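You operate a simulated robot arm through the tools that you are given. There is no shell and no other tool.

You are at the controls of a simulated two-armed robot. One attempt, no reset.

Task
Give the dill pot its turn on the riser, wound to MID.
Fine: wind it down to LOW first; the small green pot comes off and stands on the bench end.
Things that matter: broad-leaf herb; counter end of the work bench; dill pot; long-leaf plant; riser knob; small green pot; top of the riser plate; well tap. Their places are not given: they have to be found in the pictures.

The check looks at the end state, three seconds after you hand in, the way a careful person would. Anything else that was tipped, shoved, dropped, spilled or broken makes it a failure.

Robot
Two 7-joint arms with fingered hands on one trunk that stands fixed in place. Base frame: the origin is at the foot of the trunk, x ahead of it, y to its left, z up. Readings come in mm, rad, newtons and seconds.
The left shoulder is at [60, 138, 922], the right one opposite. With the tool pointing down near the work surface each hand reaches from about 420 to 920 mm from the base axis, measured 20 degrees to its own side. Payload 4 kg a hand.
The TCP of each hand is the grasp point between the finger pads, 36 mm short of the fingertips. In the tool frame z runs along the fingers and y along their closing line. The gripper opens to 120 mm; its body begins 42 mm behind the TCP. The gripper is a hand of 5 fingers: y runs from the thumb to the fingers, the wrist lies at [-15, -109, -200] in the tool frame.
Orientation is that of the tool frame in the base frame, as [roll, pitch, yaw] about the fixed x, y, z axes, in that order (R = Rz(yaw) Ry(pitch) Rx(roll)). With the fingers straight down and the wrist toward the robot, the tool's x, y and z point along [0, 1, 0], [1, 0, 0] and [0, 0, -1] of the base frame.

Tools
- The arms move only by the tool arm_command. It takes "left_rows", "right_rows" or both (then of equal length, played together; a hand with none holds still); each is a list of rows, each an object of numbers (a shift or turn left out is 0): "rx", "ry", "rz": the turn, a rotation vector about the tool's x, y, z in rad; "tx", "ty", "tz": the shift along the tool's x, y, z in mm. In form: [{"rx": .., "ry": .., "rz": .., "tx": .., "ty": .., "tz": ..}, ...]. A call has 1 to 20 rows; each row is the pose to reach, as a shift and turn from the pose commanded when the call began, along the tool's axes at that moment. Rows are played at 5 a second. More than 50 mm and 0.15 rad between two rows, and nothing of the call is played. Where a pose cannot be reached the arm comes as near as it can. A force on the tool above 40 N (or 10 N above the force at the start of the call, whichever is more), or a blocked arm, ends the call early, and 0.2 s more pass. In this call time passes only in rows, and 0.2 s behind the last. The reply holds the time, the measured pose of the TCP, the force on the tool along the base axes, the opening and the grip force, in the units named above and with some noise, with the torque about the TCP (base axes, N m) and any sound that the robot's microphone picked up.
- Cameras (640 x 400 px; columns grow to the right, rows downward): "scene" is now at [53.9, 23.8, 1562]; the picture's right is [0.26, -0.97, 0.00], its down [-0.59, -0.16, -0.79] and it looks along [0.76, 0.21, -0.61] (base axes); focal length 329 px, centre (320, 200). "left" rides on the left gripper at [-69, -79, -131] in its tool frame; the picture's right is [-0.78, -0.29, 0.55], its down [0.55, -0.73, 0.40] and it looks along [0.29, 0.61, 0.74] (tool axes); focal length 222 px, centre (320, 200). "right" rides on the right gripper at [69, -79, -131] in its tool frame; the picture's right is [-0.78, 0.29, -0.55], its down [-0.55, -0.73, 0.40] and it looks along [-0.29, 0.61, 0.74] (tool axes); focal length 222 px, centre (320, 200).
- snapshot(camera): a new picture of that camera. The clock stands still meanwhile.
- lift_body(by): slides the trunk up (or, below 0, down) by that many mm; the arms and the scene camera ride with it, the base frame stays. It gives what a move gives, with no picture.
- set_fingers(index, middle, ring, little, thumb_bend, thumb_turn, hand): sets how far each is bent, from 0 (flat) to 1 (curled in); at 0.3 the hand is open as for a grip, at 0.7 the pads meet at the TCP. One left out holds its place. A second passes; each finger stops where it meets its share of the squeeze, and holds until it gets a number again. It is the only way to open and close the hand. It gives what a move gives, with no picture; readings hold the bend of each and the force on index, middle, ring, little, thumb and palm. thumb_turn goes from beside the hand (0) to across from the fingers (1), as for a grip.
- pan_tilt(pan, tilt): turns the head with the scene camera to pan (to the left, within 1.501 rad either way) and tilt (down, from -0.506 to 1.204), counted from straight ahead of the robot. It gives what a move gives.
- locate(camera, pixels): for up to 12 pixels [column, row] of the newest picture of that camera ("zoom" is the newest enlarged one), the place [x, y, z] in the base frame of the surface seen there, good to about 2 mm. The clock stands still meanwhile.
- enlarge(camera, box): a new picture of the part [left, top, right, bottom] of that camera's present view, enlarged. The clock stands still meanwhile.
- hand_in(): hands the job in; it is judged then, once.

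Open the grippers and draw the arms clear of the work before you hand the job in, unless the task says otherwise.

The tools are called after ">>>" as a command line: name --argument value ..., lists and objects as JSON in quotes. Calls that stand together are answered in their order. arm_command: Moves the arms, as the interface text tells. Its arguments: {"type":"object","properties":{"left_rows":{"type":"array","items":{"type":"object","properties":{"rx":{"type":"number"},"ry":{"type":"number"},"rz":{"type":"number"},"tx":{"type":"number"},"ty":{"type":"number"},"tz":{"type":"number"}}}},"right_rows":{"type":"array","items":{"type":"object","properties":{"rx":{"type":"number"},"ry":{"type":"number"},"rz":{"type":"number"},"tx":{"type":"number"},"ty":{"type":"number"},"tz":{"type":"number"}}}}},"required":[]} The other tools are called the same way: lift_body (by) moves the trunk up or down; set_fingers (index, middle, ring, little, thumb_bend, thumb_turn, hand) moves the fingers one by one; pan_tilt (pan, tilt) turns the head that bears the scene camera; snapshot (camera) takes a picture; locate (camera, pixels) gives the place of the surface under pixels of a picture; enlarge (camera, box) takes an enlarged picture of a part of a camera's view; hand_in () hands the job in.

At the start:

```text
time_s: 0.0
left_position: [633.0, 298.6, 1175.7]
left_tool_rot: [3.141, 0.0, 1.569]
left_ft_force: [0.0, -0.2, 0.0]
left_ft_torque: [-0.02, 0.03, 0.02]
left_gripper_width: 119.7
left_finger_force: 0.1
left_shape: jaw
left_bend: [0.3, 0.3, 0.3, 0.3, 0.3, 0.97]
left_finger forces: [0.1, 0.0, 0.0, 0.0, 0.0, 0.1]
right_position: [545.9, -205.0, 1136.7]
right_tool_rot: [-3.14, 0.0, 1.571]
right_ft_force: [-0.5, -0.2, 0.6]
right_ft_torque: [-0.02, 0.04, 0.01]
right_gripper_width: 119.6
right_finger_force: 0.1
right_shape: jaw
right_bend: [0.3, 0.3, 0.3, 0.3, 0.3, 0.97]
right_finger forces: [0.1, 0.0, 0.0, 0.0, 0.0, 0.1]
trunk travel left (down, up): [-500.0, 90.0]
head pan, tilt (commanded): [0.264, 0.66]
```

scene: 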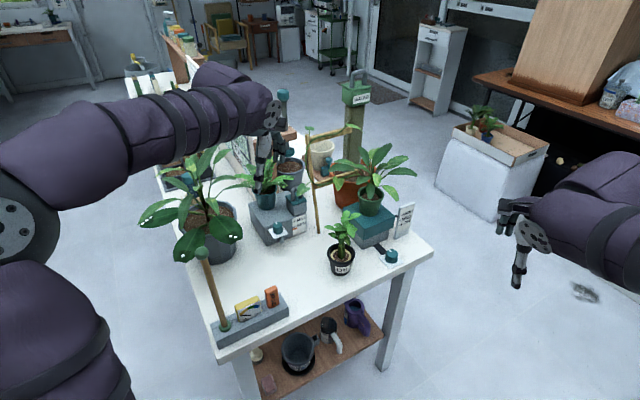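
right: 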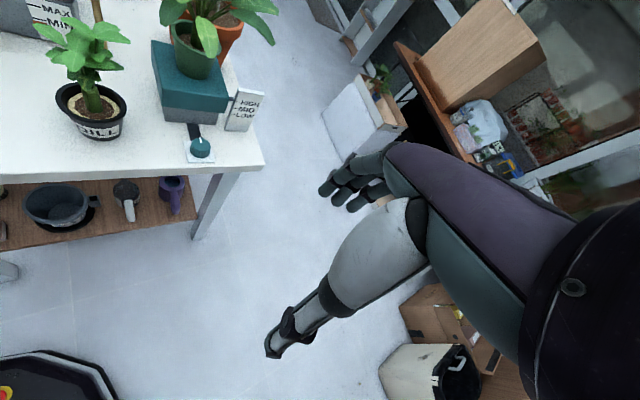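
left: 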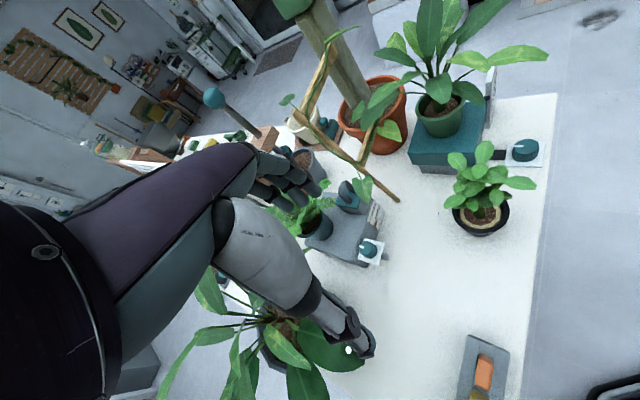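

The scene shows a teal riser with a small green pot near (370,200), a dill pot at (341,255), and a knob at (391,257). I enlarge this area to see details.

>>> enlarge --camera "scene" --box '[300, 120, 460, 300]'

>>> enlarge --camera "right" --box '[30, 0, 290, 180]'

>>> enlarge --camera "left" --box '[320, 30, 580, 260]'

```text
2.22 times, centred on (380, 210) of scene
```

zoom: 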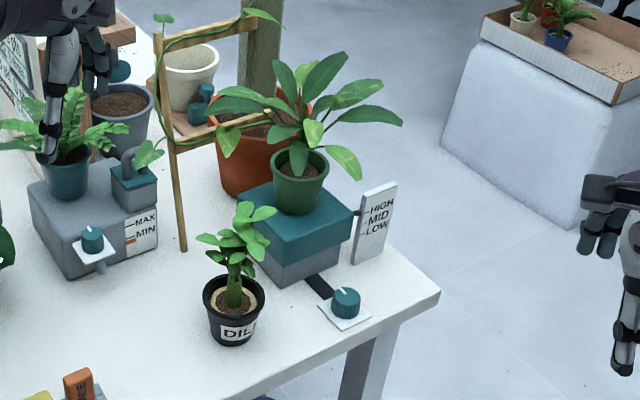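

```text
2.22 times, centred on (160, 90) of right
```

zoom: 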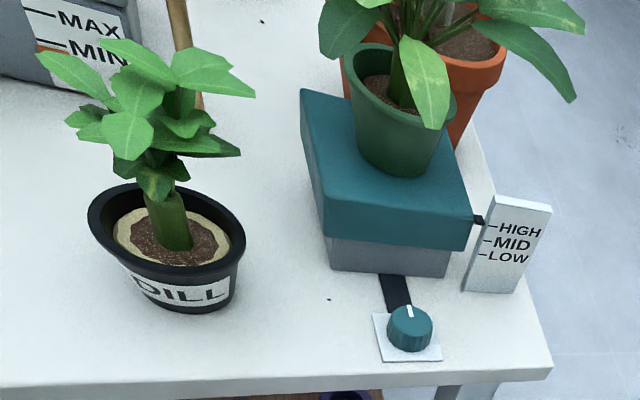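

```text
1.74 times, centred on (450, 145) of left
```

zoom: 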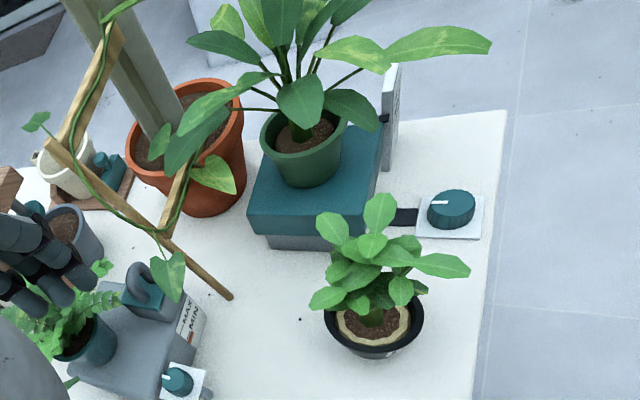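

The riser pointer seems to be at HIGH, with the knob at zoom (345,300) and the well tap at (92,238). I measure main points with locate and look around for the bench extents.

>>> snapshot --camera "scene"

>>> locate --camera "scene" --pixels '[[391, 257], [370, 200], [341, 260], [432, 250], [218, 358], [382, 240], [362, 228], [395, 230], [404, 216], [278, 228], [355, 228], [320, 230]]'

>>> locate --camera "right" --pixels '[[197, 132], [200, 148], [196, 138], [170, 90], [215, 92], [190, 70], [245, 110], [165, 105], [91, 105], [91, 92], [155, 45], [235, 55]]'

```text
taken
```

scene: 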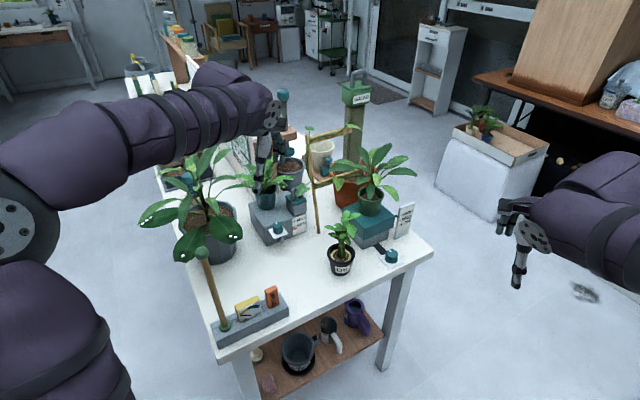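

```text
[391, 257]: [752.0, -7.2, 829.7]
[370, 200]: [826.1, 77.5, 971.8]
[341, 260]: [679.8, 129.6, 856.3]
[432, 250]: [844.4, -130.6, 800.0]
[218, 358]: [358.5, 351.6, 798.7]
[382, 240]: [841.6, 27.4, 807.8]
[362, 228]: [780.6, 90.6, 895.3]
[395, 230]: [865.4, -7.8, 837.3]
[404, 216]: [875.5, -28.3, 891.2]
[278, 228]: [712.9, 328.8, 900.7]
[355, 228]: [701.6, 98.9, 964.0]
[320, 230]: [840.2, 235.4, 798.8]
```

```text
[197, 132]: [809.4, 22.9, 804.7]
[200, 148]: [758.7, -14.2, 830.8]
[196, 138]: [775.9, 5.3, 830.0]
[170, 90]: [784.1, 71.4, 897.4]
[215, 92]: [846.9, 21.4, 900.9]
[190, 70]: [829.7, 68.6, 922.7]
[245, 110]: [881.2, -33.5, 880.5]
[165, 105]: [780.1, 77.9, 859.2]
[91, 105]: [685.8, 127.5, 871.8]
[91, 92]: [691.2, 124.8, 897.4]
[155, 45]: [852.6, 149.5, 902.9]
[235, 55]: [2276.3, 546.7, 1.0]
```

The bench near edge runs from about (358,352) to (844,-130), and the left arm hides the far part. I pan the head left and right to see the bench ends and the counter.

>>> pan_tilt --pan 0.75 --tilt 0.55

>>> snapshot --camera "scene"

>>> pan_tilt --pan -0.4 --tilt 0.7

>>> snapshot --camera "scene"

```text
time_s: 0.9
left_position: [632.2, 297.8, 1176.6]
left_tool_rot: [3.141, -0.001, 1.571]
left_ft_force: [-0.1, 0.3, -0.1]
left_ft_torque: [0.04, 0.0, 0.0]
left_gripper_width: 119.7
left_finger_force: 0.1
left_shape: jaw
left_bend: [0.3, 0.3, 0.3, 0.3, 0.3, 0.97]
left_finger forces: [0.0, 0.0, 0.0, 0.1, 0.0, 0.1]
right_position: [546.3, -205.7, 1135.9]
right_tool_rot: [3.141, 0.001, 1.571]
right_ft_force: [0.0, 0.1, 0.7]
right_ft_torque: [-0.01, 0.0, -0.03]
right_gripper_width: 119.6
right_finger_force: 0.0
right_shape: jaw
right_bend: [0.3, 0.3, 0.3, 0.3, 0.3, 0.97]
right_finger forces: [0.1, 0.0, 0.1, 0.0, 0.0, 0.1]
trunk travel left (down, up): [-500.0, 90.0]
head pan, tilt (commanded): [0.75, 0.55]
```

```text
taken
```

scene: 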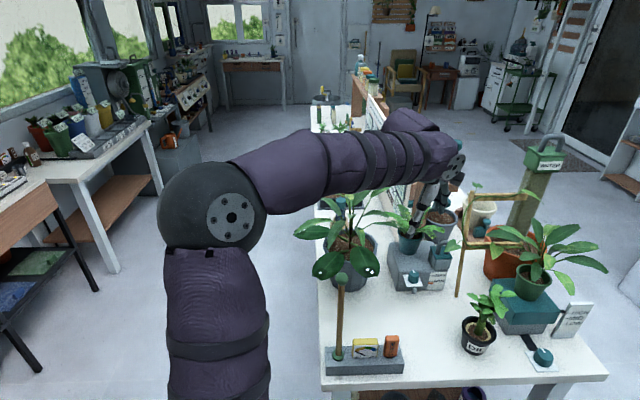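

```text
time_s: 2.3
left_position: [632.7, 297.8, 1175.6]
left_tool_rot: [-3.14, 0.0, 1.571]
left_ft_force: [1.1, -1.6, -0.2]
left_ft_torque: [-0.04, -0.01, 0.01]
left_gripper_width: 119.6
left_finger_force: 0.0
left_shape: jaw
left_bend: [0.3, 0.3, 0.3, 0.3, 0.3, 0.97]
left_finger forces: [0.0, 0.0, 0.0, 0.0, 0.0, 0.1]
right_position: [546.4, -204.3, 1135.6]
right_tool_rot: [3.141, 0.0, 1.572]
right_ft_force: [-0.2, 0.6, 0.4]
right_ft_torque: [0.02, 0.0, 0.01]
right_gripper_width: 119.8
right_finger_force: 0.1
right_shape: jaw
right_bend: [0.3, 0.3, 0.3, 0.3, 0.3, 0.97]
right_finger forces: [0.1, 0.0, 0.1, 0.0, 0.0, 0.0]
trunk travel left (down, up): [-500.0, 90.0]
head pan, tilt (commanded): [-0.4, 0.7]
```

```text
taken
```

scene: 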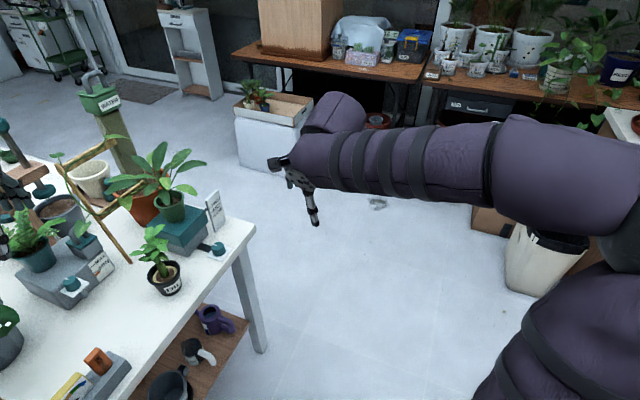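

The bench continues far away beyond a divider at (385,110) of the left-panned view. I look closer at that part and at the near end to decide which is the counter end.

>>> pan_tilt --pan 0.7 --tilt 0.4

>>> enlarge --camera "scene" --box '[280, 50, 520, 200]'

>>> pan_tilt --pan 0.3 --tilt 0.85

>>> snapshot --camera "scene"

```text
time_s: 3.6
left_position: [632.4, 298.1, 1176.4]
left_tool_rot: [3.141, 0.001, 1.57]
left_ft_force: [0.2, 0.0, 0.8]
left_ft_torque: [0.03, 0.01, -0.01]
left_gripper_width: 119.5
left_finger_force: 0.0
left_shape: jaw
left_bend: [0.3, 0.3, 0.3, 0.3, 0.3, 0.97]
left_finger forces: [0.0, 0.0, 0.0, 0.1, 0.1, 0.1]
right_position: [546.2, -204.6, 1136.2]
right_tool_rot: [3.141, 0.0, 1.571]
right_ft_force: [-1.6, 0.0, -0.2]
right_ft_torque: [0.02, -0.04, 0.0]
right_gripper_width: 119.8
right_finger_force: 0.1
right_shape: jaw
right_bend: [0.3, 0.3, 0.3, 0.3, 0.3, 0.97]
right_finger forces: [0.0, 0.0, 0.0, 0.0, 0.0, 0.1]
trunk travel left (down, up): [-500.0, 90.0]
head pan, tilt (commanded): [0.7, 0.4]
```

```text
2.67 times, centred on (400, 125) of scene
```

zoom: 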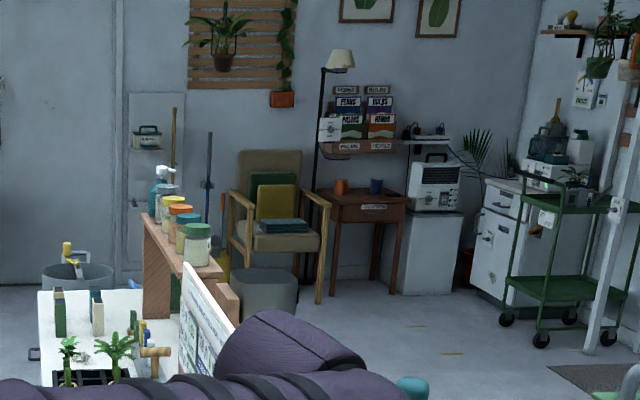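

```text
time_s: 4.5
left_position: [632.6, 297.6, 1176.5]
left_tool_rot: [3.141, -0.001, 1.571]
left_ft_force: [0.1, -0.1, 0.3]
left_ft_torque: [0.01, 0.01, -0.02]
left_gripper_width: 119.6
left_finger_force: 0.1
left_shape: jaw
left_bend: [0.3, 0.3, 0.3, 0.3, 0.3, 0.97]
left_finger forces: [0.1, 0.1, 0.1, 0.0, 0.0, 0.0]
right_position: [545.7, -204.9, 1136.1]
right_tool_rot: [-3.14, -0.001, 1.571]
right_ft_force: [-0.2, 0.2, -0.3]
right_ft_torque: [0.03, 0.0, 0.01]
right_gripper_width: 119.5
right_finger_force: 0.0
right_shape: jaw
right_bend: [0.3, 0.3, 0.3, 0.3, 0.3, 0.97]
right_finger forces: [0.1, 0.0, 0.1, 0.0, 0.1, 0.0]
trunk travel left (down, up): [-500.0, 90.0]
head pan, tilt (commanded): [0.3, 0.85]
```

```text
taken
```

scene: 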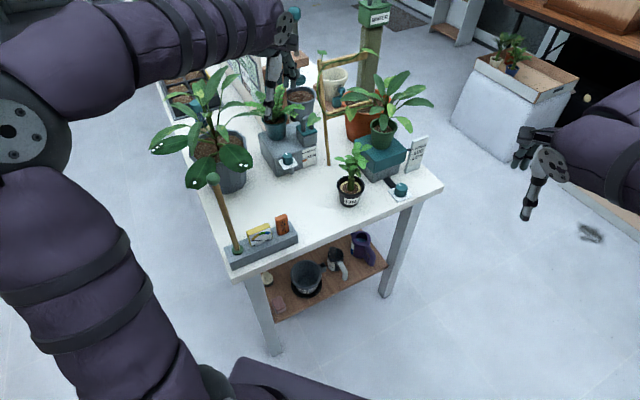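

The near end of the bench faces the robot and the wooden counter side; it has free space between the tray (285,240) and the dill pot (350,190). I map the free area and obstacles.

>>> locate --camera "scene" --pixels '[[298, 240], [292, 226], [325, 215], [300, 190], [320, 180], [270, 210], [240, 215], [440, 188], [228, 283], [232, 262], [310, 240], [280, 222]]'

>>> enlarge --camera "scene" --box '[320, 100, 450, 220]'

>>> enlarge --camera "scene" --box '[140, 60, 360, 290]'

```text
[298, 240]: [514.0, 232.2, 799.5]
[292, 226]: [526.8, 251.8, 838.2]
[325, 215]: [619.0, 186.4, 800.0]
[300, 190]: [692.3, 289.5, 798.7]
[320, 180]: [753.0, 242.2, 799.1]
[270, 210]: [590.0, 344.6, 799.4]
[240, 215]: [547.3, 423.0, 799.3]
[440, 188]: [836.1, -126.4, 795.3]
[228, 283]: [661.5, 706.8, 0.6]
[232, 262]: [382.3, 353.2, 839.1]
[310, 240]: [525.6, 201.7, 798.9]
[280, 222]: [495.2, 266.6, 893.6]
```

```text
3.33 times, centred on (385, 160) of scene
```

zoom: 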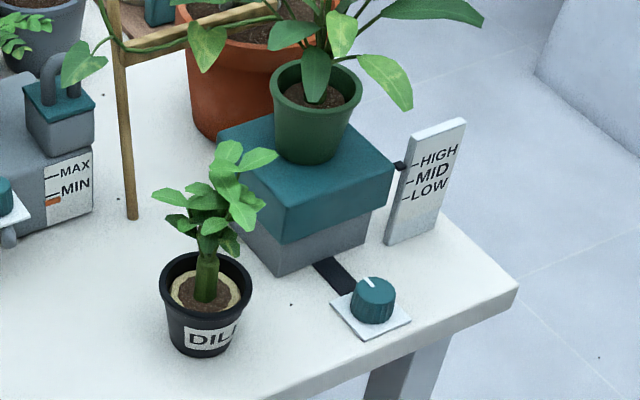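

```text
1.74 times, centred on (250, 175) of scene
```

zoom: 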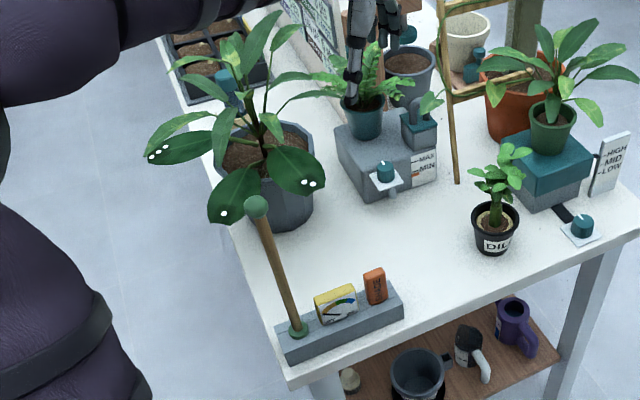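

Next I measure the pots, the riser plate and the scale from a tight zoom, and look at the hands.

>>> enlarge --camera "scene" --box '[330, 110, 440, 215]'

>>> locate --camera "zoom" --pixels '[[120, 245], [170, 290], [60, 275], [175, 300], [125, 345], [75, 300], [140, 310], [90, 235], [155, 250], [290, 315], [315, 300], [345, 320]]'

>>> enlarge --camera "scene" --box '[490, 100, 640, 240]'

```text
3.81 times, centred on (385, 162) of scene
```

zoom: 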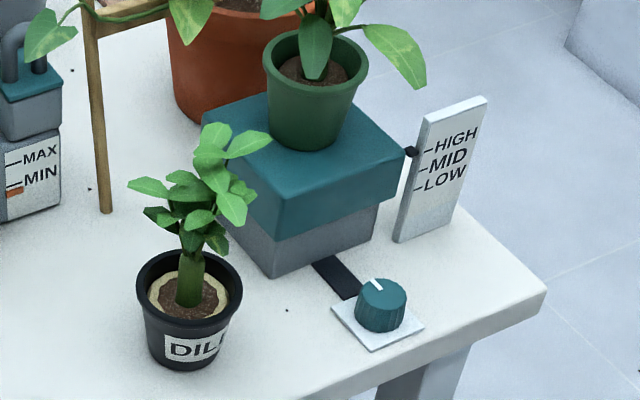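

```text
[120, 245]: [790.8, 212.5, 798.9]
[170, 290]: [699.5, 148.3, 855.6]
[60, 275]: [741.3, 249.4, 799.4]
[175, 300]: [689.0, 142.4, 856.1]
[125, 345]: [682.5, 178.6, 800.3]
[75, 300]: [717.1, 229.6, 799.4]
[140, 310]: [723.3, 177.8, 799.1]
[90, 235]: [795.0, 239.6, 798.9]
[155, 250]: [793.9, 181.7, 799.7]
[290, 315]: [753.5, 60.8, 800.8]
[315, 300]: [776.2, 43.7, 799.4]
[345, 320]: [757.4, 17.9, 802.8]
```

```text
2.86 times, centred on (565, 170) of scene
```

zoom: 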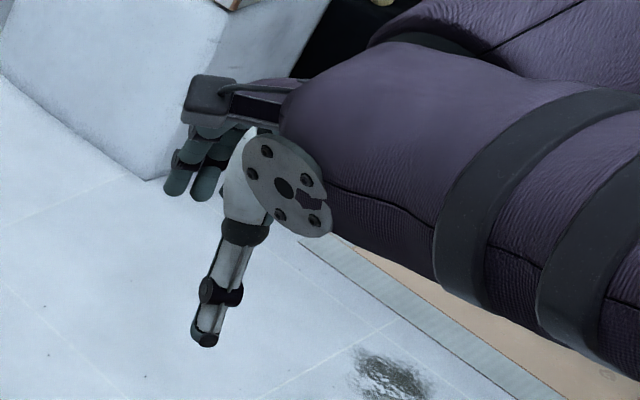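

The newest zoom is of the hand, so I take the riser zoom again and measure rims, plate corners, scale and knob.

>>> enlarge --camera "scene" --box '[330, 110, 440, 215]'

>>> locate --camera "zoom" --pixels '[[141, 270], [240, 268], [190, 318], [190, 250], [188, 366], [275, 225], [284, 230], [403, 155], [206, 130], [272, 275], [375, 235], [245, 245]]'

>>> locate --camera "zoom" --pixels '[[266, 55], [365, 65], [315, 95], [300, 145], [330, 145], [315, 40], [380, 290], [374, 281], [382, 325], [373, 349], [335, 310], [422, 327]]'

>>> locate --camera "zoom" --pixels '[[486, 100], [428, 118], [397, 240], [440, 237], [410, 152], [430, 150], [425, 172], [420, 190], [330, 262], [350, 292], [360, 300], [404, 300]]'

```text
3.81 times, centred on (385, 162) of scene
```

zoom: 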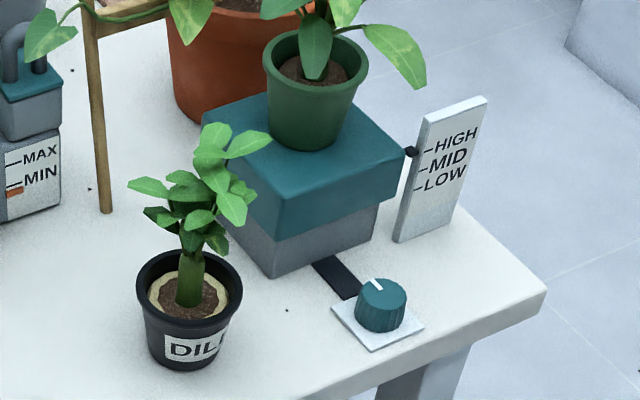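

```text
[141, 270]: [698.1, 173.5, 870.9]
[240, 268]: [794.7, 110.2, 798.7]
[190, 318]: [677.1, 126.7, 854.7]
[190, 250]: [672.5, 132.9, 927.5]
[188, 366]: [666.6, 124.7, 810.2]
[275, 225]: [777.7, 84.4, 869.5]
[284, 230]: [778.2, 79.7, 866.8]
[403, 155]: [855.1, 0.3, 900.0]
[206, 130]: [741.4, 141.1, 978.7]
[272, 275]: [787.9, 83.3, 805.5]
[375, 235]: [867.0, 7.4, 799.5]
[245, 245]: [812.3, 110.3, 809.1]
```

```text
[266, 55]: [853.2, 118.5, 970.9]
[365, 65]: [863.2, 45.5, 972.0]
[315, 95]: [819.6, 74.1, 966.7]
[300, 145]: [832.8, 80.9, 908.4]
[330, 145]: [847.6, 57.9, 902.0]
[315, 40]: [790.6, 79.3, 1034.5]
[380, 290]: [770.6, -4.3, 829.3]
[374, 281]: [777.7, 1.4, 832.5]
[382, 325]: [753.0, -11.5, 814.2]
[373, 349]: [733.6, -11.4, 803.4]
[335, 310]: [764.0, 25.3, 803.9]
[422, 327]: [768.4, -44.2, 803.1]
```

```text
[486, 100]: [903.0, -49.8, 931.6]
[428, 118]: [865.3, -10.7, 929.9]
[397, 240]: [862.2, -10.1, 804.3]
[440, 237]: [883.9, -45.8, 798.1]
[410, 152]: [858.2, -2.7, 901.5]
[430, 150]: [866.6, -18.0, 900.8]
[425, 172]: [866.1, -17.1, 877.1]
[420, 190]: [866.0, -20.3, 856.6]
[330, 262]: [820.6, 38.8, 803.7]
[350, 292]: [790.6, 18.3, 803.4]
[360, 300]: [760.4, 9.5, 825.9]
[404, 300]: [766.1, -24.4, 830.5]
```

Readings: plate top is about z=900 (HIGH), scale marks at z≈901/877/857, knob centre ≈(766,-10) with top z≈830, green pot centre ≈(857,80). First I draw the left hand up and back, so it is clear of the work area.

>>> arm_command --left_rows '[{"tz": -40}, {"tz": -80}, {"tz": -100, "ty": -40, "tx": 20}, {"tz": -100, "ty": -80, "tx": 40}, {"tz": -100, "ty": -120, "tx": 60}, {"tz": -100, "ty": -160, "tx": 80}, {"tz": -100, "ty": -190, "tx": 110}]'

>>> snapshot --camera "scene"

```text
time_s: 6.1
left_position: [441.9, 408.7, 1274.7]
left_tool_rot: [3.141, 0.001, 1.569]
left_ft_force: [0.5, -0.4, 0.0]
left_ft_torque: [-0.01, -0.01, 0.03]
left_gripper_width: 119.7
left_finger_force: 0.1
left_shape: jaw
left_bend: [0.3, 0.3, 0.3, 0.3, 0.3, 0.97]
left_finger forces: [0.1, 0.0, 0.0, 0.0, 0.0, 0.0]
right_position: [547.3, -204.0, 1136.7]
right_tool_rot: [3.14, -0.001, 1.571]
right_ft_force: [-0.2, 0.7, -0.1]
right_ft_torque: [0.0, -0.04, 0.0]
right_gripper_width: 119.6
right_finger_force: 0.2
right_shape: jaw
right_bend: [0.3, 0.3, 0.3, 0.3, 0.3, 0.97]
right_finger forces: [0.0, 0.0, 0.1, 0.0, 0.0, 0.0]
trunk travel left (down, up): [-500.0, 90.0]
head pan, tilt (commanded): [0.3, 0.85]
```

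```text
taken
```

scene: 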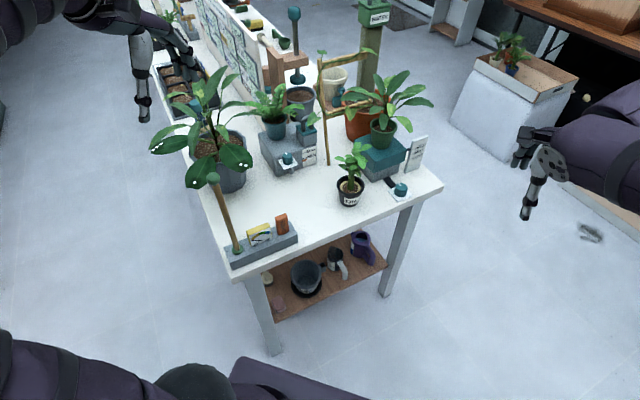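

The left arm is clear now. I bring the right hand toward a point above and before the knob, at about (700,-60,1010), staying clear of the leaves, and look with its camera.

>>> arm_command --right_rows '[{"ty": 25, "tx": 24, "tz": 20}, {"ty": 51, "tx": 48, "tz": 40}, {"ty": 77, "tx": 72, "tz": 60}, {"ty": 103, "tx": 96, "tz": 80}, {"ty": 129, "tx": 120, "tz": 100}, {"ty": 154, "tx": 145, "tz": 126}]'

>>> snapshot --camera "right"

>>> snapshot --camera "scene"

```text
time_s: 7.5
left_position: [444.4, 407.8, 1275.1]
left_tool_rot: [3.141, 0.001, 1.57]
left_ft_force: [0.3, -0.1, -0.4]
left_ft_torque: [0.02, -0.01, 0.01]
left_gripper_width: 119.9
left_finger_force: 0.0
left_shape: jaw
left_bend: [0.3, 0.3, 0.3, 0.3, 0.3, 0.97]
left_finger forces: [0.1, 0.0, 0.0, 0.1, 0.1, 0.0]
right_position: [704.1, -60.8, 1007.4]
right_tool_rot: [-3.141, 0.0, 1.571]
right_ft_force: [0.6, 0.3, -0.3]
right_ft_torque: [0.02, 0.0, -0.01]
right_gripper_width: 119.9
right_finger_force: 0.1
right_shape: jaw
right_bend: [0.3, 0.3, 0.3, 0.3, 0.3, 0.97]
right_finger forces: [0.0, 0.0, 0.1, 0.1, 0.0, 0.1]
trunk travel left (down, up): [-500.0, 90.0]
head pan, tilt (commanded): [0.3, 0.85]
```

```text
taken
```

right: 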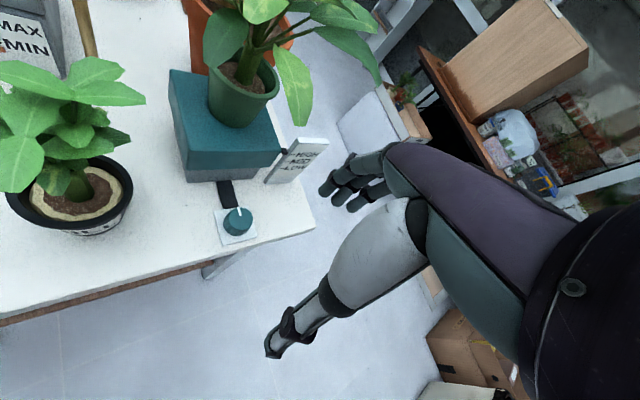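

```text
taken
```

scene: 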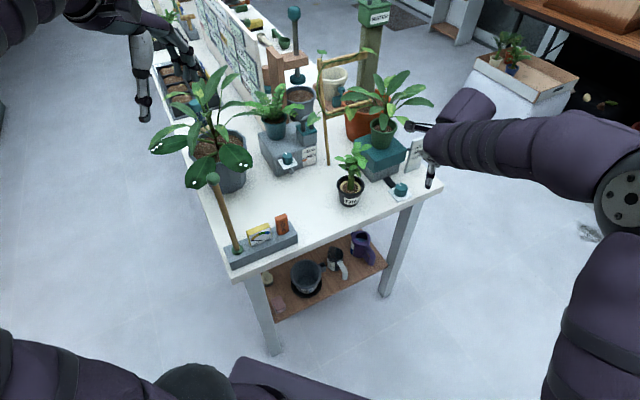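

The right camera shows the knob at (237,222), riser, and both pots. I zoom and measure the knob, plate and pots precisely.

>>> enlarge --camera "right" --box '[170, 130, 330, 250]'

>>> locate --camera "right" --pixels '[[237, 218], [224, 216], [249, 214], [238, 236], [240, 208], [217, 245], [256, 236], [212, 210], [245, 203], [186, 182], [282, 156], [172, 70]]'

>>> locate --camera "right" --pixels '[[209, 62], [279, 88], [240, 97], [240, 127], [8, 195], [132, 185], [80, 232], [95, 160], [40, 220], [100, 232], [85, 225], [78, 200]]'

```text
3.33 times, centred on (250, 190) of right
```

zoom: 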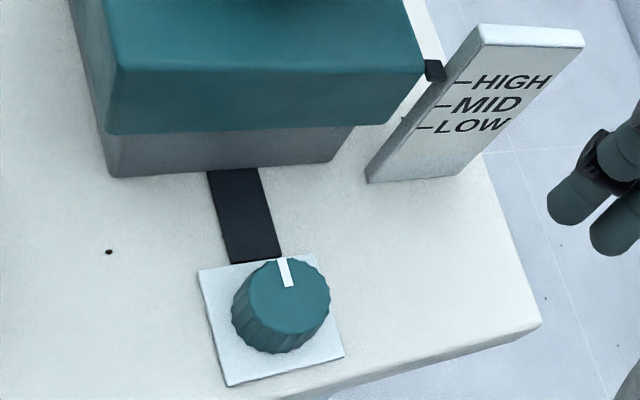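

```text
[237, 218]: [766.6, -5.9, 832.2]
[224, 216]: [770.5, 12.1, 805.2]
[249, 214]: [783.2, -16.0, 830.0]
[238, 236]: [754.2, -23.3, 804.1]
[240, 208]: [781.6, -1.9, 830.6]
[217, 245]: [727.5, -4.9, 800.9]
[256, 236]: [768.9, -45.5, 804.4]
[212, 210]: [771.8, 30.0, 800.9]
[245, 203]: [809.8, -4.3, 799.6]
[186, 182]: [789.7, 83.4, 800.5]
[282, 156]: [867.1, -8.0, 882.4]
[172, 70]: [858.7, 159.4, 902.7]
```

```text
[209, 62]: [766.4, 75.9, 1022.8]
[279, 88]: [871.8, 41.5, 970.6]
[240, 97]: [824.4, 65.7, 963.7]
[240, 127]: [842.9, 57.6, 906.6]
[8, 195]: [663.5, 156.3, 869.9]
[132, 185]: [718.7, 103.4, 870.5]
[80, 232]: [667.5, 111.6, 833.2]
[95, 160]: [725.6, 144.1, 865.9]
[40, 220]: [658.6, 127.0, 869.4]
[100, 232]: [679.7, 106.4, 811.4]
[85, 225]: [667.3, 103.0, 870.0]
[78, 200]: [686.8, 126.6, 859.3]
```

I measure the knob cap in this zoom: pointer from (290,286) to (283,259), rim points.

>>> locate --camera "zoom" --pixels '[[288, 300], [291, 285], [284, 262], [250, 292], [326, 290], [300, 328], [260, 270], [312, 268], [200, 270], [318, 256], [343, 356], [228, 385]]'

```text
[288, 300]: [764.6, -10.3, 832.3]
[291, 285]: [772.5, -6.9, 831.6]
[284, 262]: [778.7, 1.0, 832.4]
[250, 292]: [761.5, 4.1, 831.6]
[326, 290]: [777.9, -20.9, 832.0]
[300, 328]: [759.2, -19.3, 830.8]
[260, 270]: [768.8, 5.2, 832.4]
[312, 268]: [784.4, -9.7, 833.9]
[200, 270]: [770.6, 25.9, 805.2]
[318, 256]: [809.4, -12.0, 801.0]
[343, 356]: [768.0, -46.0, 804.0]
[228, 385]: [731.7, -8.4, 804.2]
```

Knob centre is about (768,-10), cap radius ~17, top z=832, its white line points to about 45° (toward the riser). I preshape the right hand to a narrower opening before going down to the knob.

>>> set_fingers --hand "right" --index 0.48 --middle 0.48 --ring 0.48 --little 0.48 --thumb_bend 0.48 --thumb_turn 1.0

>>> arm_command --right_rows '[{"ty": 15, "tx": 10, "tz": 5, "rz": 0.13}, {"ty": 32, "tx": 25, "tz": 15, "rz": 0.26}, {"ty": 50, "tx": 40, "tz": 30, "rz": 0.39}, {"ty": 68, "tx": 50, "tz": 50, "rz": 0.524}]'

>>> snapshot --camera "right"

>>> snapshot --camera "scene"

```text
time_s: 8.5
left_position: [442.4, 409.5, 1275.3]
left_tool_rot: [3.14, -0.001, 1.57]
left_ft_force: [0.7, 0.2, -0.1]
left_ft_torque: [0.0, 0.0, 0.04]
left_gripper_width: 119.8
left_finger_force: 0.0
left_shape: jaw
left_bend: [0.3, 0.3, 0.3, 0.3, 0.3, 0.97]
left_finger forces: [0.0, 0.0, 0.0, 0.1, 0.0, 0.1]
right_position: [703.5, -61.8, 1008.6]
right_tool_rot: [-3.141, -0.001, 1.572]
right_ft_force: [0.3, 0.5, -0.4]
right_ft_torque: [-0.02, -0.01, 0.02]
right_gripper_width: 66.1
right_finger_force: 0.1
right_shape: fingers
right_bend: [0.48, 0.48, 0.48, 0.48, 0.48, 1.0]
right_finger forces: [0.1, 0.0, 0.1, 0.0, 0.0, 0.0]
trunk travel left (down, up): [-500.0, 90.0]
head pan, tilt (commanded): [0.3, 0.85]
```

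```text
time_s: 9.5
left_position: [443.4, 407.7, 1273.3]
left_tool_rot: [3.14, 0.0, 1.569]
left_ft_force: [0.3, -0.1, -0.4]
left_ft_torque: [-0.05, 0.01, -0.01]
left_gripper_width: 119.9
left_finger_force: 0.2
left_shape: jaw
left_bend: [0.3, 0.3, 0.3, 0.3, 0.3, 0.97]
left_finger forces: [0.0, 0.0, 0.1, 0.1, 0.0, 0.1]
right_position: [770.6, -10.0, 960.3]
right_tool_rot: [3.14, -0.001, 1.046]
right_ft_force: [0.6, -0.9, -0.6]
right_ft_torque: [-0.03, 0.01, 0.0]
right_gripper_width: 66.0
right_finger_force: 0.1
right_shape: fingers
right_bend: [0.48, 0.48, 0.48, 0.48, 0.48, 1.0]
right_finger forces: [0.0, 0.0, 0.0, 0.1, 0.1, 0.0]
trunk travel left (down, up): [-500.0, 90.0]
head pan, tilt (commanded): [0.3, 0.85]
```

```text
taken
```

right: 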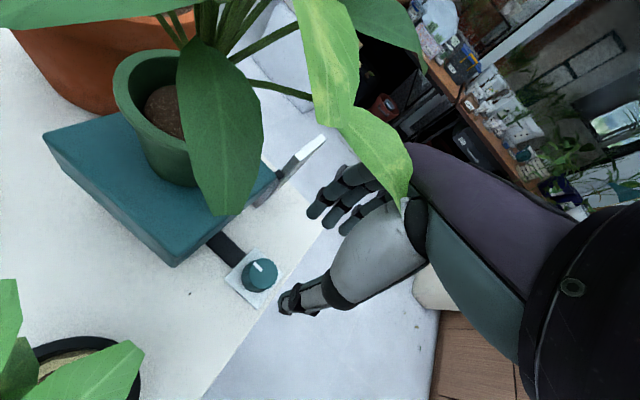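

```text
taken
```

scene: 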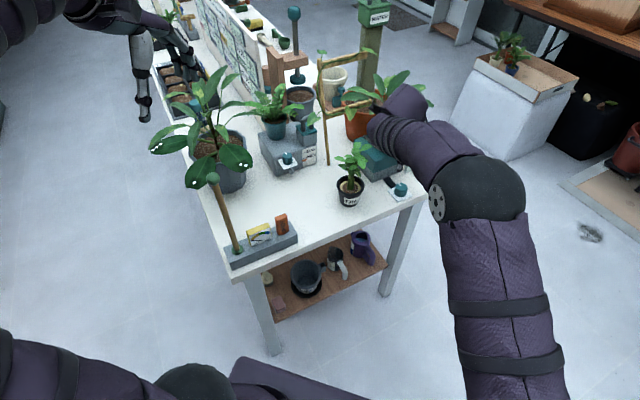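

The white-green leaf at (370,150) appears near the right hand in its camera view. I check where the leaves and fingers actually are.

>>> locate --camera "right" --pixels '[[407, 185], [375, 150], [330, 60], [225, 130], [225, 210], [320, 205], [350, 225], [290, 300], [380, 250], [410, 20], [258, 268], [260, 285]]'

>>> pan_tilt --pan 0.05 --tilt 0.75

>>> enlarge --camera "scene" --box '[200, 60, 420, 220]'

```text
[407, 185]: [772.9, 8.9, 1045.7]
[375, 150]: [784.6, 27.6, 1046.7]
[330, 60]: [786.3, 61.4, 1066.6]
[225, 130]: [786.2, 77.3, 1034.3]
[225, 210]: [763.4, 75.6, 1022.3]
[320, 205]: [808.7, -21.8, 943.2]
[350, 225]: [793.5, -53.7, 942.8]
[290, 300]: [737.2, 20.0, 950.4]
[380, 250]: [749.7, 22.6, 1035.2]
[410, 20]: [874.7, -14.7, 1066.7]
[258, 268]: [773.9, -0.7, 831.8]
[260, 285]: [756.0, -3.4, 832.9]
```

```text
time_s: 10.3
left_position: [443.2, 409.1, 1275.1]
left_tool_rot: [3.14, 0.001, 1.571]
left_ft_force: [0.4, 0.1, 0.5]
left_ft_torque: [0.02, -0.02, -0.04]
left_gripper_width: 119.8
left_finger_force: 0.0
left_shape: jaw
left_bend: [0.3, 0.3, 0.3, 0.3, 0.3, 0.97]
left_finger forces: [0.1, 0.0, 0.1, 0.0, 0.1, 0.0]
right_position: [770.5, -9.5, 959.9]
right_tool_rot: [-3.139, -0.001, 1.049]
right_ft_force: [-0.1, 0.1, -0.1]
right_ft_torque: [0.0, -0.04, 0.01]
right_gripper_width: 66.1
right_finger_force: 0.1
right_shape: fingers
right_bend: [0.48, 0.48, 0.48, 0.48, 0.48, 1.0]
right_finger forces: [0.1, 0.1, 0.1, 0.0, 0.0, 0.1]
trunk travel left (down, up): [-500.0, 90.0]
head pan, tilt (commanded): [0.051, 0.75]
```

```text
2.50 times, centred on (310, 140) of scene
```

zoom: 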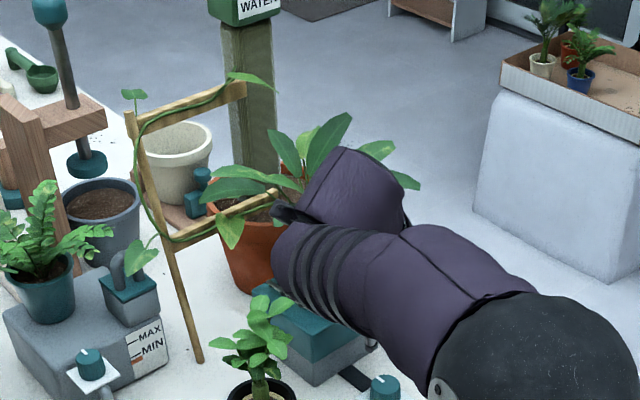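

The leaf tip overhangs at (773,9,1046), so turning the wrist toward the robot's right side is safer. I zoom into the hand to understand the finger spread.

>>> enlarge --camera "right" --box '[230, 140, 440, 330]'

>>> locate --camera "zoom" --pixels '[[198, 185], [215, 160], [240, 200], [270, 205], [290, 190], [165, 335], [130, 350], [255, 130], [230, 315]]'

```text
2.11 times, centred on (335, 235) of right
```

zoom: 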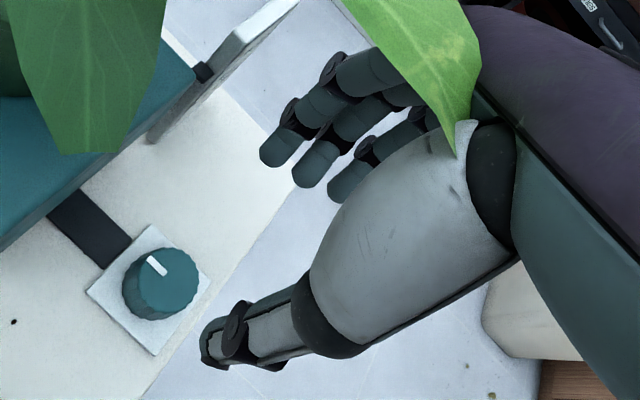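

```text
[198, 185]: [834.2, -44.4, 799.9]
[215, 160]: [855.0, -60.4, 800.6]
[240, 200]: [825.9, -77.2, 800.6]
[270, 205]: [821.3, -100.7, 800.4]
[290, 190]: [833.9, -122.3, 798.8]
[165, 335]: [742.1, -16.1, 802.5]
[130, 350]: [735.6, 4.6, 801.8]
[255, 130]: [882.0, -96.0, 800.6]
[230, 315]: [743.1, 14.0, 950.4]
```

I picked the wrong pixels; fingertips in the zoom are at (278,155), (313,170), (345,185) and the thumb tip at (215,345). I measure those.

>>> locate --camera "zoom" --pixels '[[278, 152], [266, 160], [313, 170], [302, 182], [347, 183], [335, 196], [213, 345], [207, 355], [345, 125], [360, 70], [420, 230], [250, 335]]'

```text
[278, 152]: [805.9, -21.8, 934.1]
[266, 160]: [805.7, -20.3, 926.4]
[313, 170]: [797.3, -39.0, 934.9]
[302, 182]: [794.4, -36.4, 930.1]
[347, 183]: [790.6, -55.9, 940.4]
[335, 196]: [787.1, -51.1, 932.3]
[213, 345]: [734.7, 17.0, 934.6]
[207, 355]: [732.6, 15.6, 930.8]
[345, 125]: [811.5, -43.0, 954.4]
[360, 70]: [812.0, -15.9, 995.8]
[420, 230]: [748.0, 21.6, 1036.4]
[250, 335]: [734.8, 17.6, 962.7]
```

Fingers: index and thumb oppose each other near tool x≈0, with middle/ring/little toward −x. I turn back to yaw 90° and go down over the knob to TCP z≈852 in small steps.

>>> arm_command --right_rows '[{"rz": -0.13, "tx": -1, "ty": -2, "tz": 10}, {"rz": -0.26, "tx": -1, "ty": -2, "tz": 20}, {"rz": -0.39, "tx": -1, "ty": -2, "tz": 35}, {"rz": -0.524, "tx": -1, "ty": -2, "tz": 50}, {"rz": -0.524, "tx": -1, "ty": -2, "tz": 65}, {"rz": -0.524, "tx": -1, "ty": -2, "tz": 80}, {"rz": -0.524, "tx": -1, "ty": -2, "tz": 88}]'

>>> snapshot --camera "right"

>>> enlarge --camera "right" --box '[180, 150, 440, 340]'

```text
time_s: 11.9
left_position: [443.6, 408.0, 1274.9]
left_tool_rot: [3.141, 0.001, 1.571]
left_ft_force: [-0.1, 0.3, -0.6]
left_ft_torque: [-0.02, -0.02, 0.0]
left_gripper_width: 119.7
left_finger_force: 0.0
left_shape: jaw
left_bend: [0.3, 0.3, 0.3, 0.3, 0.3, 0.97]
left_finger forces: [0.0, 0.1, 0.1, 0.0, 0.0, 0.0]
right_position: [768.3, -9.9, 872.0]
right_tool_rot: [-3.14, 0.0, 1.572]
right_ft_force: [0.2, -0.5, 0.1]
right_ft_torque: [-0.02, 0.01, -0.01]
right_gripper_width: 66.2
right_finger_force: 0.1
right_shape: fingers
right_bend: [0.48, 0.48, 0.48, 0.48, 0.48, 1.0]
right_finger forces: [0.1, 0.1, 0.0, 0.0, 0.0, 0.0]
trunk travel left (down, up): [-500.0, 90.0]
head pan, tilt (commanded): [0.051, 0.75]
```

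```text
taken
```

right: 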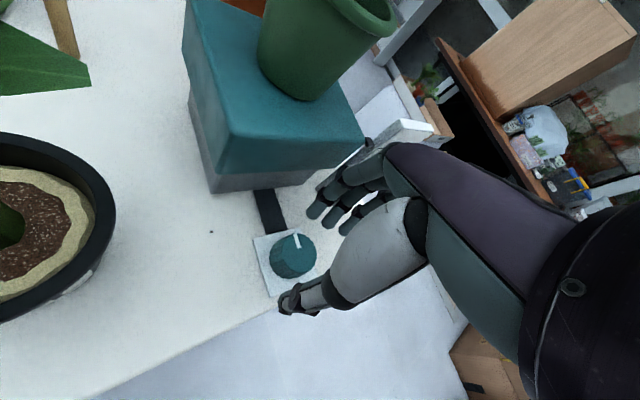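

```text
2.11 times, centred on (310, 245) of right
```

zoom: 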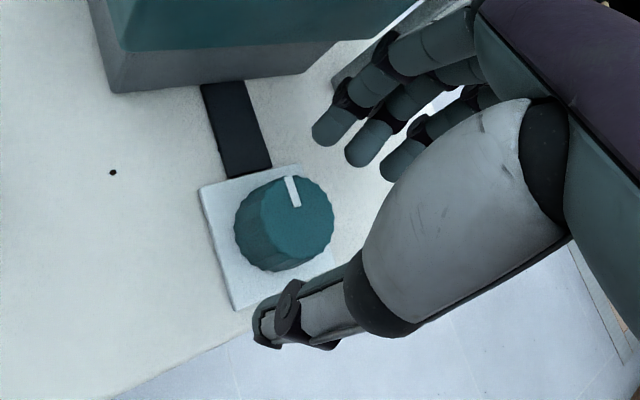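

The knob lies under the gap between thumb and index. I go down the last 23 mm, in small steps.

>>> arm_command --right_rows '[{"tz": 8}, {"tz": 15}, {"tz": 20}, {"tz": 23}]'

>>> enlarge --camera "right" --box '[180, 150, 440, 340]'

>>> locate --camera "zoom" --pixels '[[330, 120], [360, 145], [400, 160], [265, 330], [285, 235]]'

```text
time_s: 12.9
left_position: [442.7, 408.9, 1275.3]
left_tool_rot: [3.14, -0.001, 1.572]
left_ft_force: [-0.1, -0.5, -0.3]
left_ft_torque: [0.0, 0.0, 0.03]
left_gripper_width: 119.7
left_finger_force: 0.1
left_shape: jaw
left_bend: [0.3, 0.3, 0.3, 0.3, 0.3, 0.97]
left_finger forces: [0.1, 0.0, 0.0, 0.0, 0.0, 0.0]
right_position: [766.3, -9.0, 848.1]
right_tool_rot: [-3.14, 0.0, 1.572]
right_ft_force: [-0.6, -0.4, 0.2]
right_ft_torque: [0.03, 0.05, 0.04]
right_gripper_width: 66.2
right_finger_force: 0.1
right_shape: fingers
right_bend: [0.48, 0.48, 0.48, 0.48, 0.48, 1.0]
right_finger forces: [0.1, 0.1, 0.0, 0.0, 0.1, 0.1]
trunk travel left (down, up): [-500.0, 90.0]
head pan, tilt (commanded): [0.051, 0.75]
```

```text
2.11 times, centred on (310, 245) of right
```

zoom: 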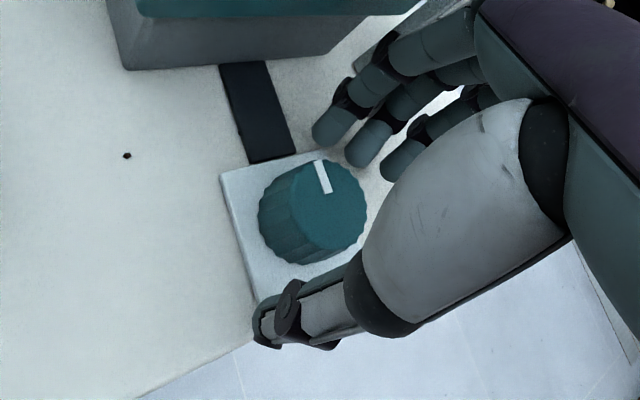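

```text
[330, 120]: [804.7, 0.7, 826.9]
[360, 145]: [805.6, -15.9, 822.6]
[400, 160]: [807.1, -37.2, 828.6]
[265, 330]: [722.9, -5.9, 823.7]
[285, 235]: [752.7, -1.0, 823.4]
```

Index, middle and thumb straddle the knob at z≈820. I close index, middle and thumb gently on it.

>>> set_fingers --hand "right" --index 0.64 --middle 0.64 --thumb_bend 0.64

>>> enlarge --camera "right" --box '[180, 150, 440, 340]'

```text
time_s: 13.9
left_position: [444.6, 407.7, 1275.2]
left_tool_rot: [3.141, -0.001, 1.57]
left_ft_force: [0.2, -0.3, 0.2]
left_ft_torque: [0.02, 0.0, -0.02]
left_gripper_width: 119.8
left_finger_force: 0.0
left_shape: jaw
left_bend: [0.3, 0.3, 0.3, 0.3, 0.3, 0.97]
left_finger forces: [0.0, 0.0, 0.0, 0.0, 0.0, 0.0]
right_position: [766.8, -9.9, 848.2]
right_tool_rot: [3.141, -0.001, 1.571]
right_ft_force: [5.9, 0.2, 0.3]
right_ft_torque: [-0.01, -0.25, -0.01]
right_gripper_width: 32.1
right_finger_force: 6.2
right_shape: fingers
right_bend: [0.6, 0.61, 0.48, 0.48, 0.61, 1.0]
right_finger forces: [5.4, 3.9, 0.0, 0.0, 3.8, 0.0]
trunk travel left (down, up): [-500.0, 90.0]
head pan, tilt (commanded): [0.051, 0.75]
```

```text
2.11 times, centred on (310, 245) of right
```

zoom: 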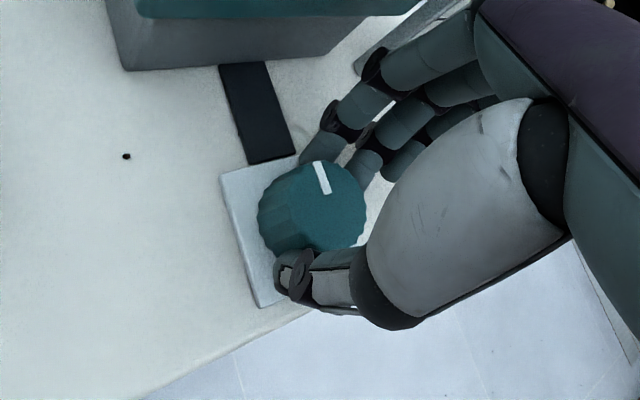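

The knob is held (5.4/3.9/3.8 N). I test a small turn of 0.15 rad counter-clockwise (seen from above) to see which way the plate goes.

>>> arm_command --right_rows '[{"rz": -0.05, "ty": 0.5}, {"rz": -0.1, "ty": 1}, {"rz": -0.15, "ty": 1}, {"rz": -0.2, "ty": 1}]'

>>> enlarge --camera "right" --box '[180, 80, 440, 340]'

>>> snapshot --camera "scene"

```text
time_s: 14.9
left_position: [442.4, 407.6, 1274.8]
left_tool_rot: [-3.141, 0.0, 1.573]
left_ft_force: [0.2, 0.2, -0.9]
left_ft_torque: [0.01, 0.02, 0.0]
left_gripper_width: 120.0
left_finger_force: 0.1
left_shape: jaw
left_bend: [0.3, 0.3, 0.3, 0.3, 0.3, 0.97]
left_finger forces: [0.1, 0.0, 0.0, 0.0, 0.1, 0.0]
right_position: [768.5, -8.6, 849.2]
right_tool_rot: [3.141, 0.0, 1.772]
right_ft_force: [4.6, -2.2, 0.4]
right_ft_torque: [-0.02, -0.18, -0.07]
right_gripper_width: 32.1
right_finger_force: 6.2
right_shape: fingers
right_bend: [0.6, 0.61, 0.48, 0.48, 0.61, 1.0]
right_finger forces: [4.7, 4.0, 0.0, 0.0, 4.2, 0.0]
trunk travel left (down, up): [-500.0, 90.0]
head pan, tilt (commanded): [0.051, 0.75]
```

```text
1.54 times, centred on (310, 210) of right
```

zoom: 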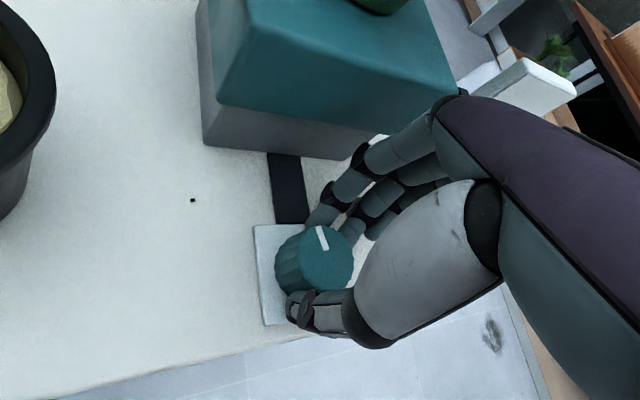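

```text
taken
```

scene: 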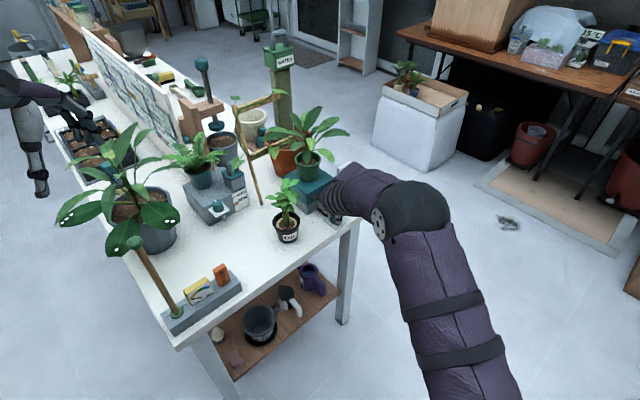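

The pointer kept its angle relative to the hand, so the knob turned with it. I measure the plate height now.

>>> locate --camera "zoom" --pixels '[[330, 60], [280, 40], [400, 60], [300, 20], [320, 245], [318, 230], [326, 250]]'

>>> enlarge --camera "scene" --box '[240, 100, 380, 250]'

```text
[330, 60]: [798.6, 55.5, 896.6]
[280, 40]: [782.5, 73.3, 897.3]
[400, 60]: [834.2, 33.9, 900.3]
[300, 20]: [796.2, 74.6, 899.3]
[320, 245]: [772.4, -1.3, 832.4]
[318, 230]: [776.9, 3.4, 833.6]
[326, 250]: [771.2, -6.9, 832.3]
```

```text
2.67 times, centred on (310, 175) of scene
```

zoom: 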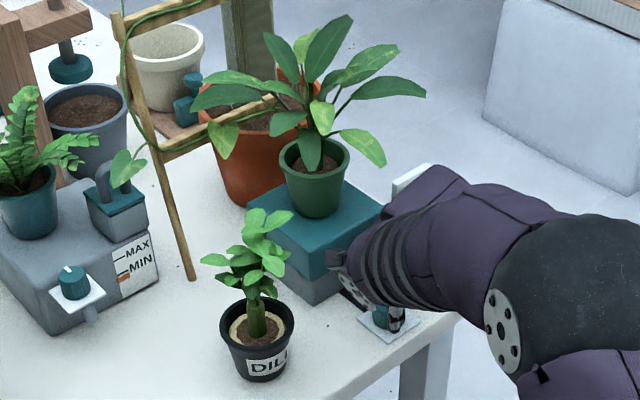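

The knob followed (pointer now ~56°), with plate change too small to tell. I turn on to 0.6 rad in total and measure again.

>>> arm_command --right_rows '[{"rz": -0.08}, {"rz": -0.16}, {"rz": -0.24}, {"rz": -0.32}, {"rz": -0.4}]'

>>> enlarge --camera "right" --box '[180, 80, 440, 340]'

>>> locate --camera "zoom" --pixels '[[330, 60], [280, 40], [400, 60], [300, 20], [320, 245], [318, 230], [326, 250]]'

>>> enlarge --camera "scene" --box '[240, 100, 380, 250]'

```text
time_s: 16.1
left_position: [442.0, 408.0, 1274.4]
left_tool_rot: [3.141, 0.001, 1.57]
left_ft_force: [-0.6, 0.3, 0.5]
left_ft_torque: [0.01, 0.02, -0.01]
left_gripper_width: 119.9
left_finger_force: 0.1
left_shape: jaw
left_bend: [0.3, 0.3, 0.3, 0.3, 0.3, 0.97]
left_finger forces: [0.0, 0.0, 0.0, 0.0, 0.0, 0.0]
right_position: [767.0, -9.4, 848.8]
right_tool_rot: [3.138, 0.001, 2.174]
right_ft_force: [6.1, -0.3, 1.5]
right_ft_torque: [-0.04, -0.24, -0.04]
right_gripper_width: 32.1
right_finger_force: 6.8
right_shape: fingers
right_bend: [0.6, 0.61, 0.48, 0.48, 0.61, 1.0]
right_finger forces: [4.6, 4.6, 0.1, 0.1, 4.3, 0.0]
trunk travel left (down, up): [-500.0, 90.0]
head pan, tilt (commanded): [0.051, 0.75]
```

```text
1.54 times, centred on (310, 210) of right
```

zoom: 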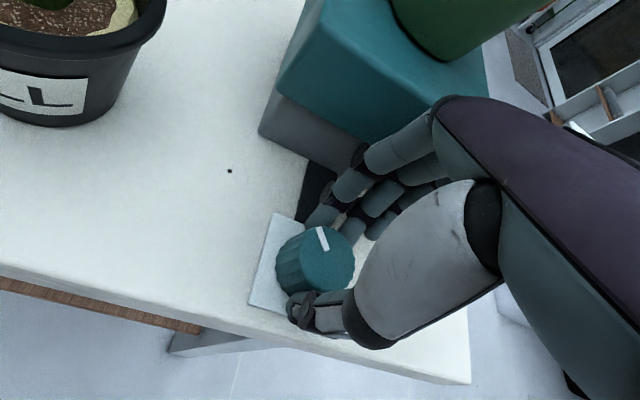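

```text
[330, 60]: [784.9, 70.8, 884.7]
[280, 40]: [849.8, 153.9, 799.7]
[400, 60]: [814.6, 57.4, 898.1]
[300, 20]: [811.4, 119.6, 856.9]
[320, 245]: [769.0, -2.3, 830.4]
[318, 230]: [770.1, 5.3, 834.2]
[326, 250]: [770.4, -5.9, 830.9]
```

```text
2.67 times, centred on (310, 175) of scene
```

zoom: 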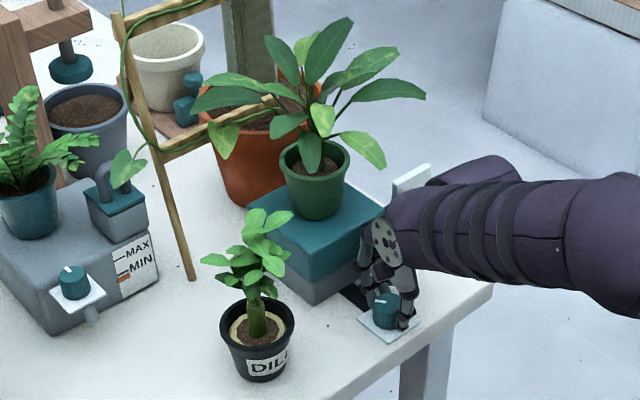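

The plate seems to have sunk only slightly. I measure several plate-top points in the scene zoom to get an average height.

>>> locate --camera "zoom" --pixels '[[270, 200], [280, 215], [300, 230], [330, 238], [345, 225], [360, 200], [290, 222], [350, 215], [265, 212], [310, 240], [370, 215], [320, 232]]'

```text
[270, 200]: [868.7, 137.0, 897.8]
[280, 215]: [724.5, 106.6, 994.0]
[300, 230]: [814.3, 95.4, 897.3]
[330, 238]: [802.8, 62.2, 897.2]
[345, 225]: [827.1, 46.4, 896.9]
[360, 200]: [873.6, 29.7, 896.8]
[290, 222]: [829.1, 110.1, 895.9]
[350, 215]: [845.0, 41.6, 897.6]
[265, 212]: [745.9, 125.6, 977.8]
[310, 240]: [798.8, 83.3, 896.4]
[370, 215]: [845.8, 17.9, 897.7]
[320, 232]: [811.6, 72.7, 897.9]
```

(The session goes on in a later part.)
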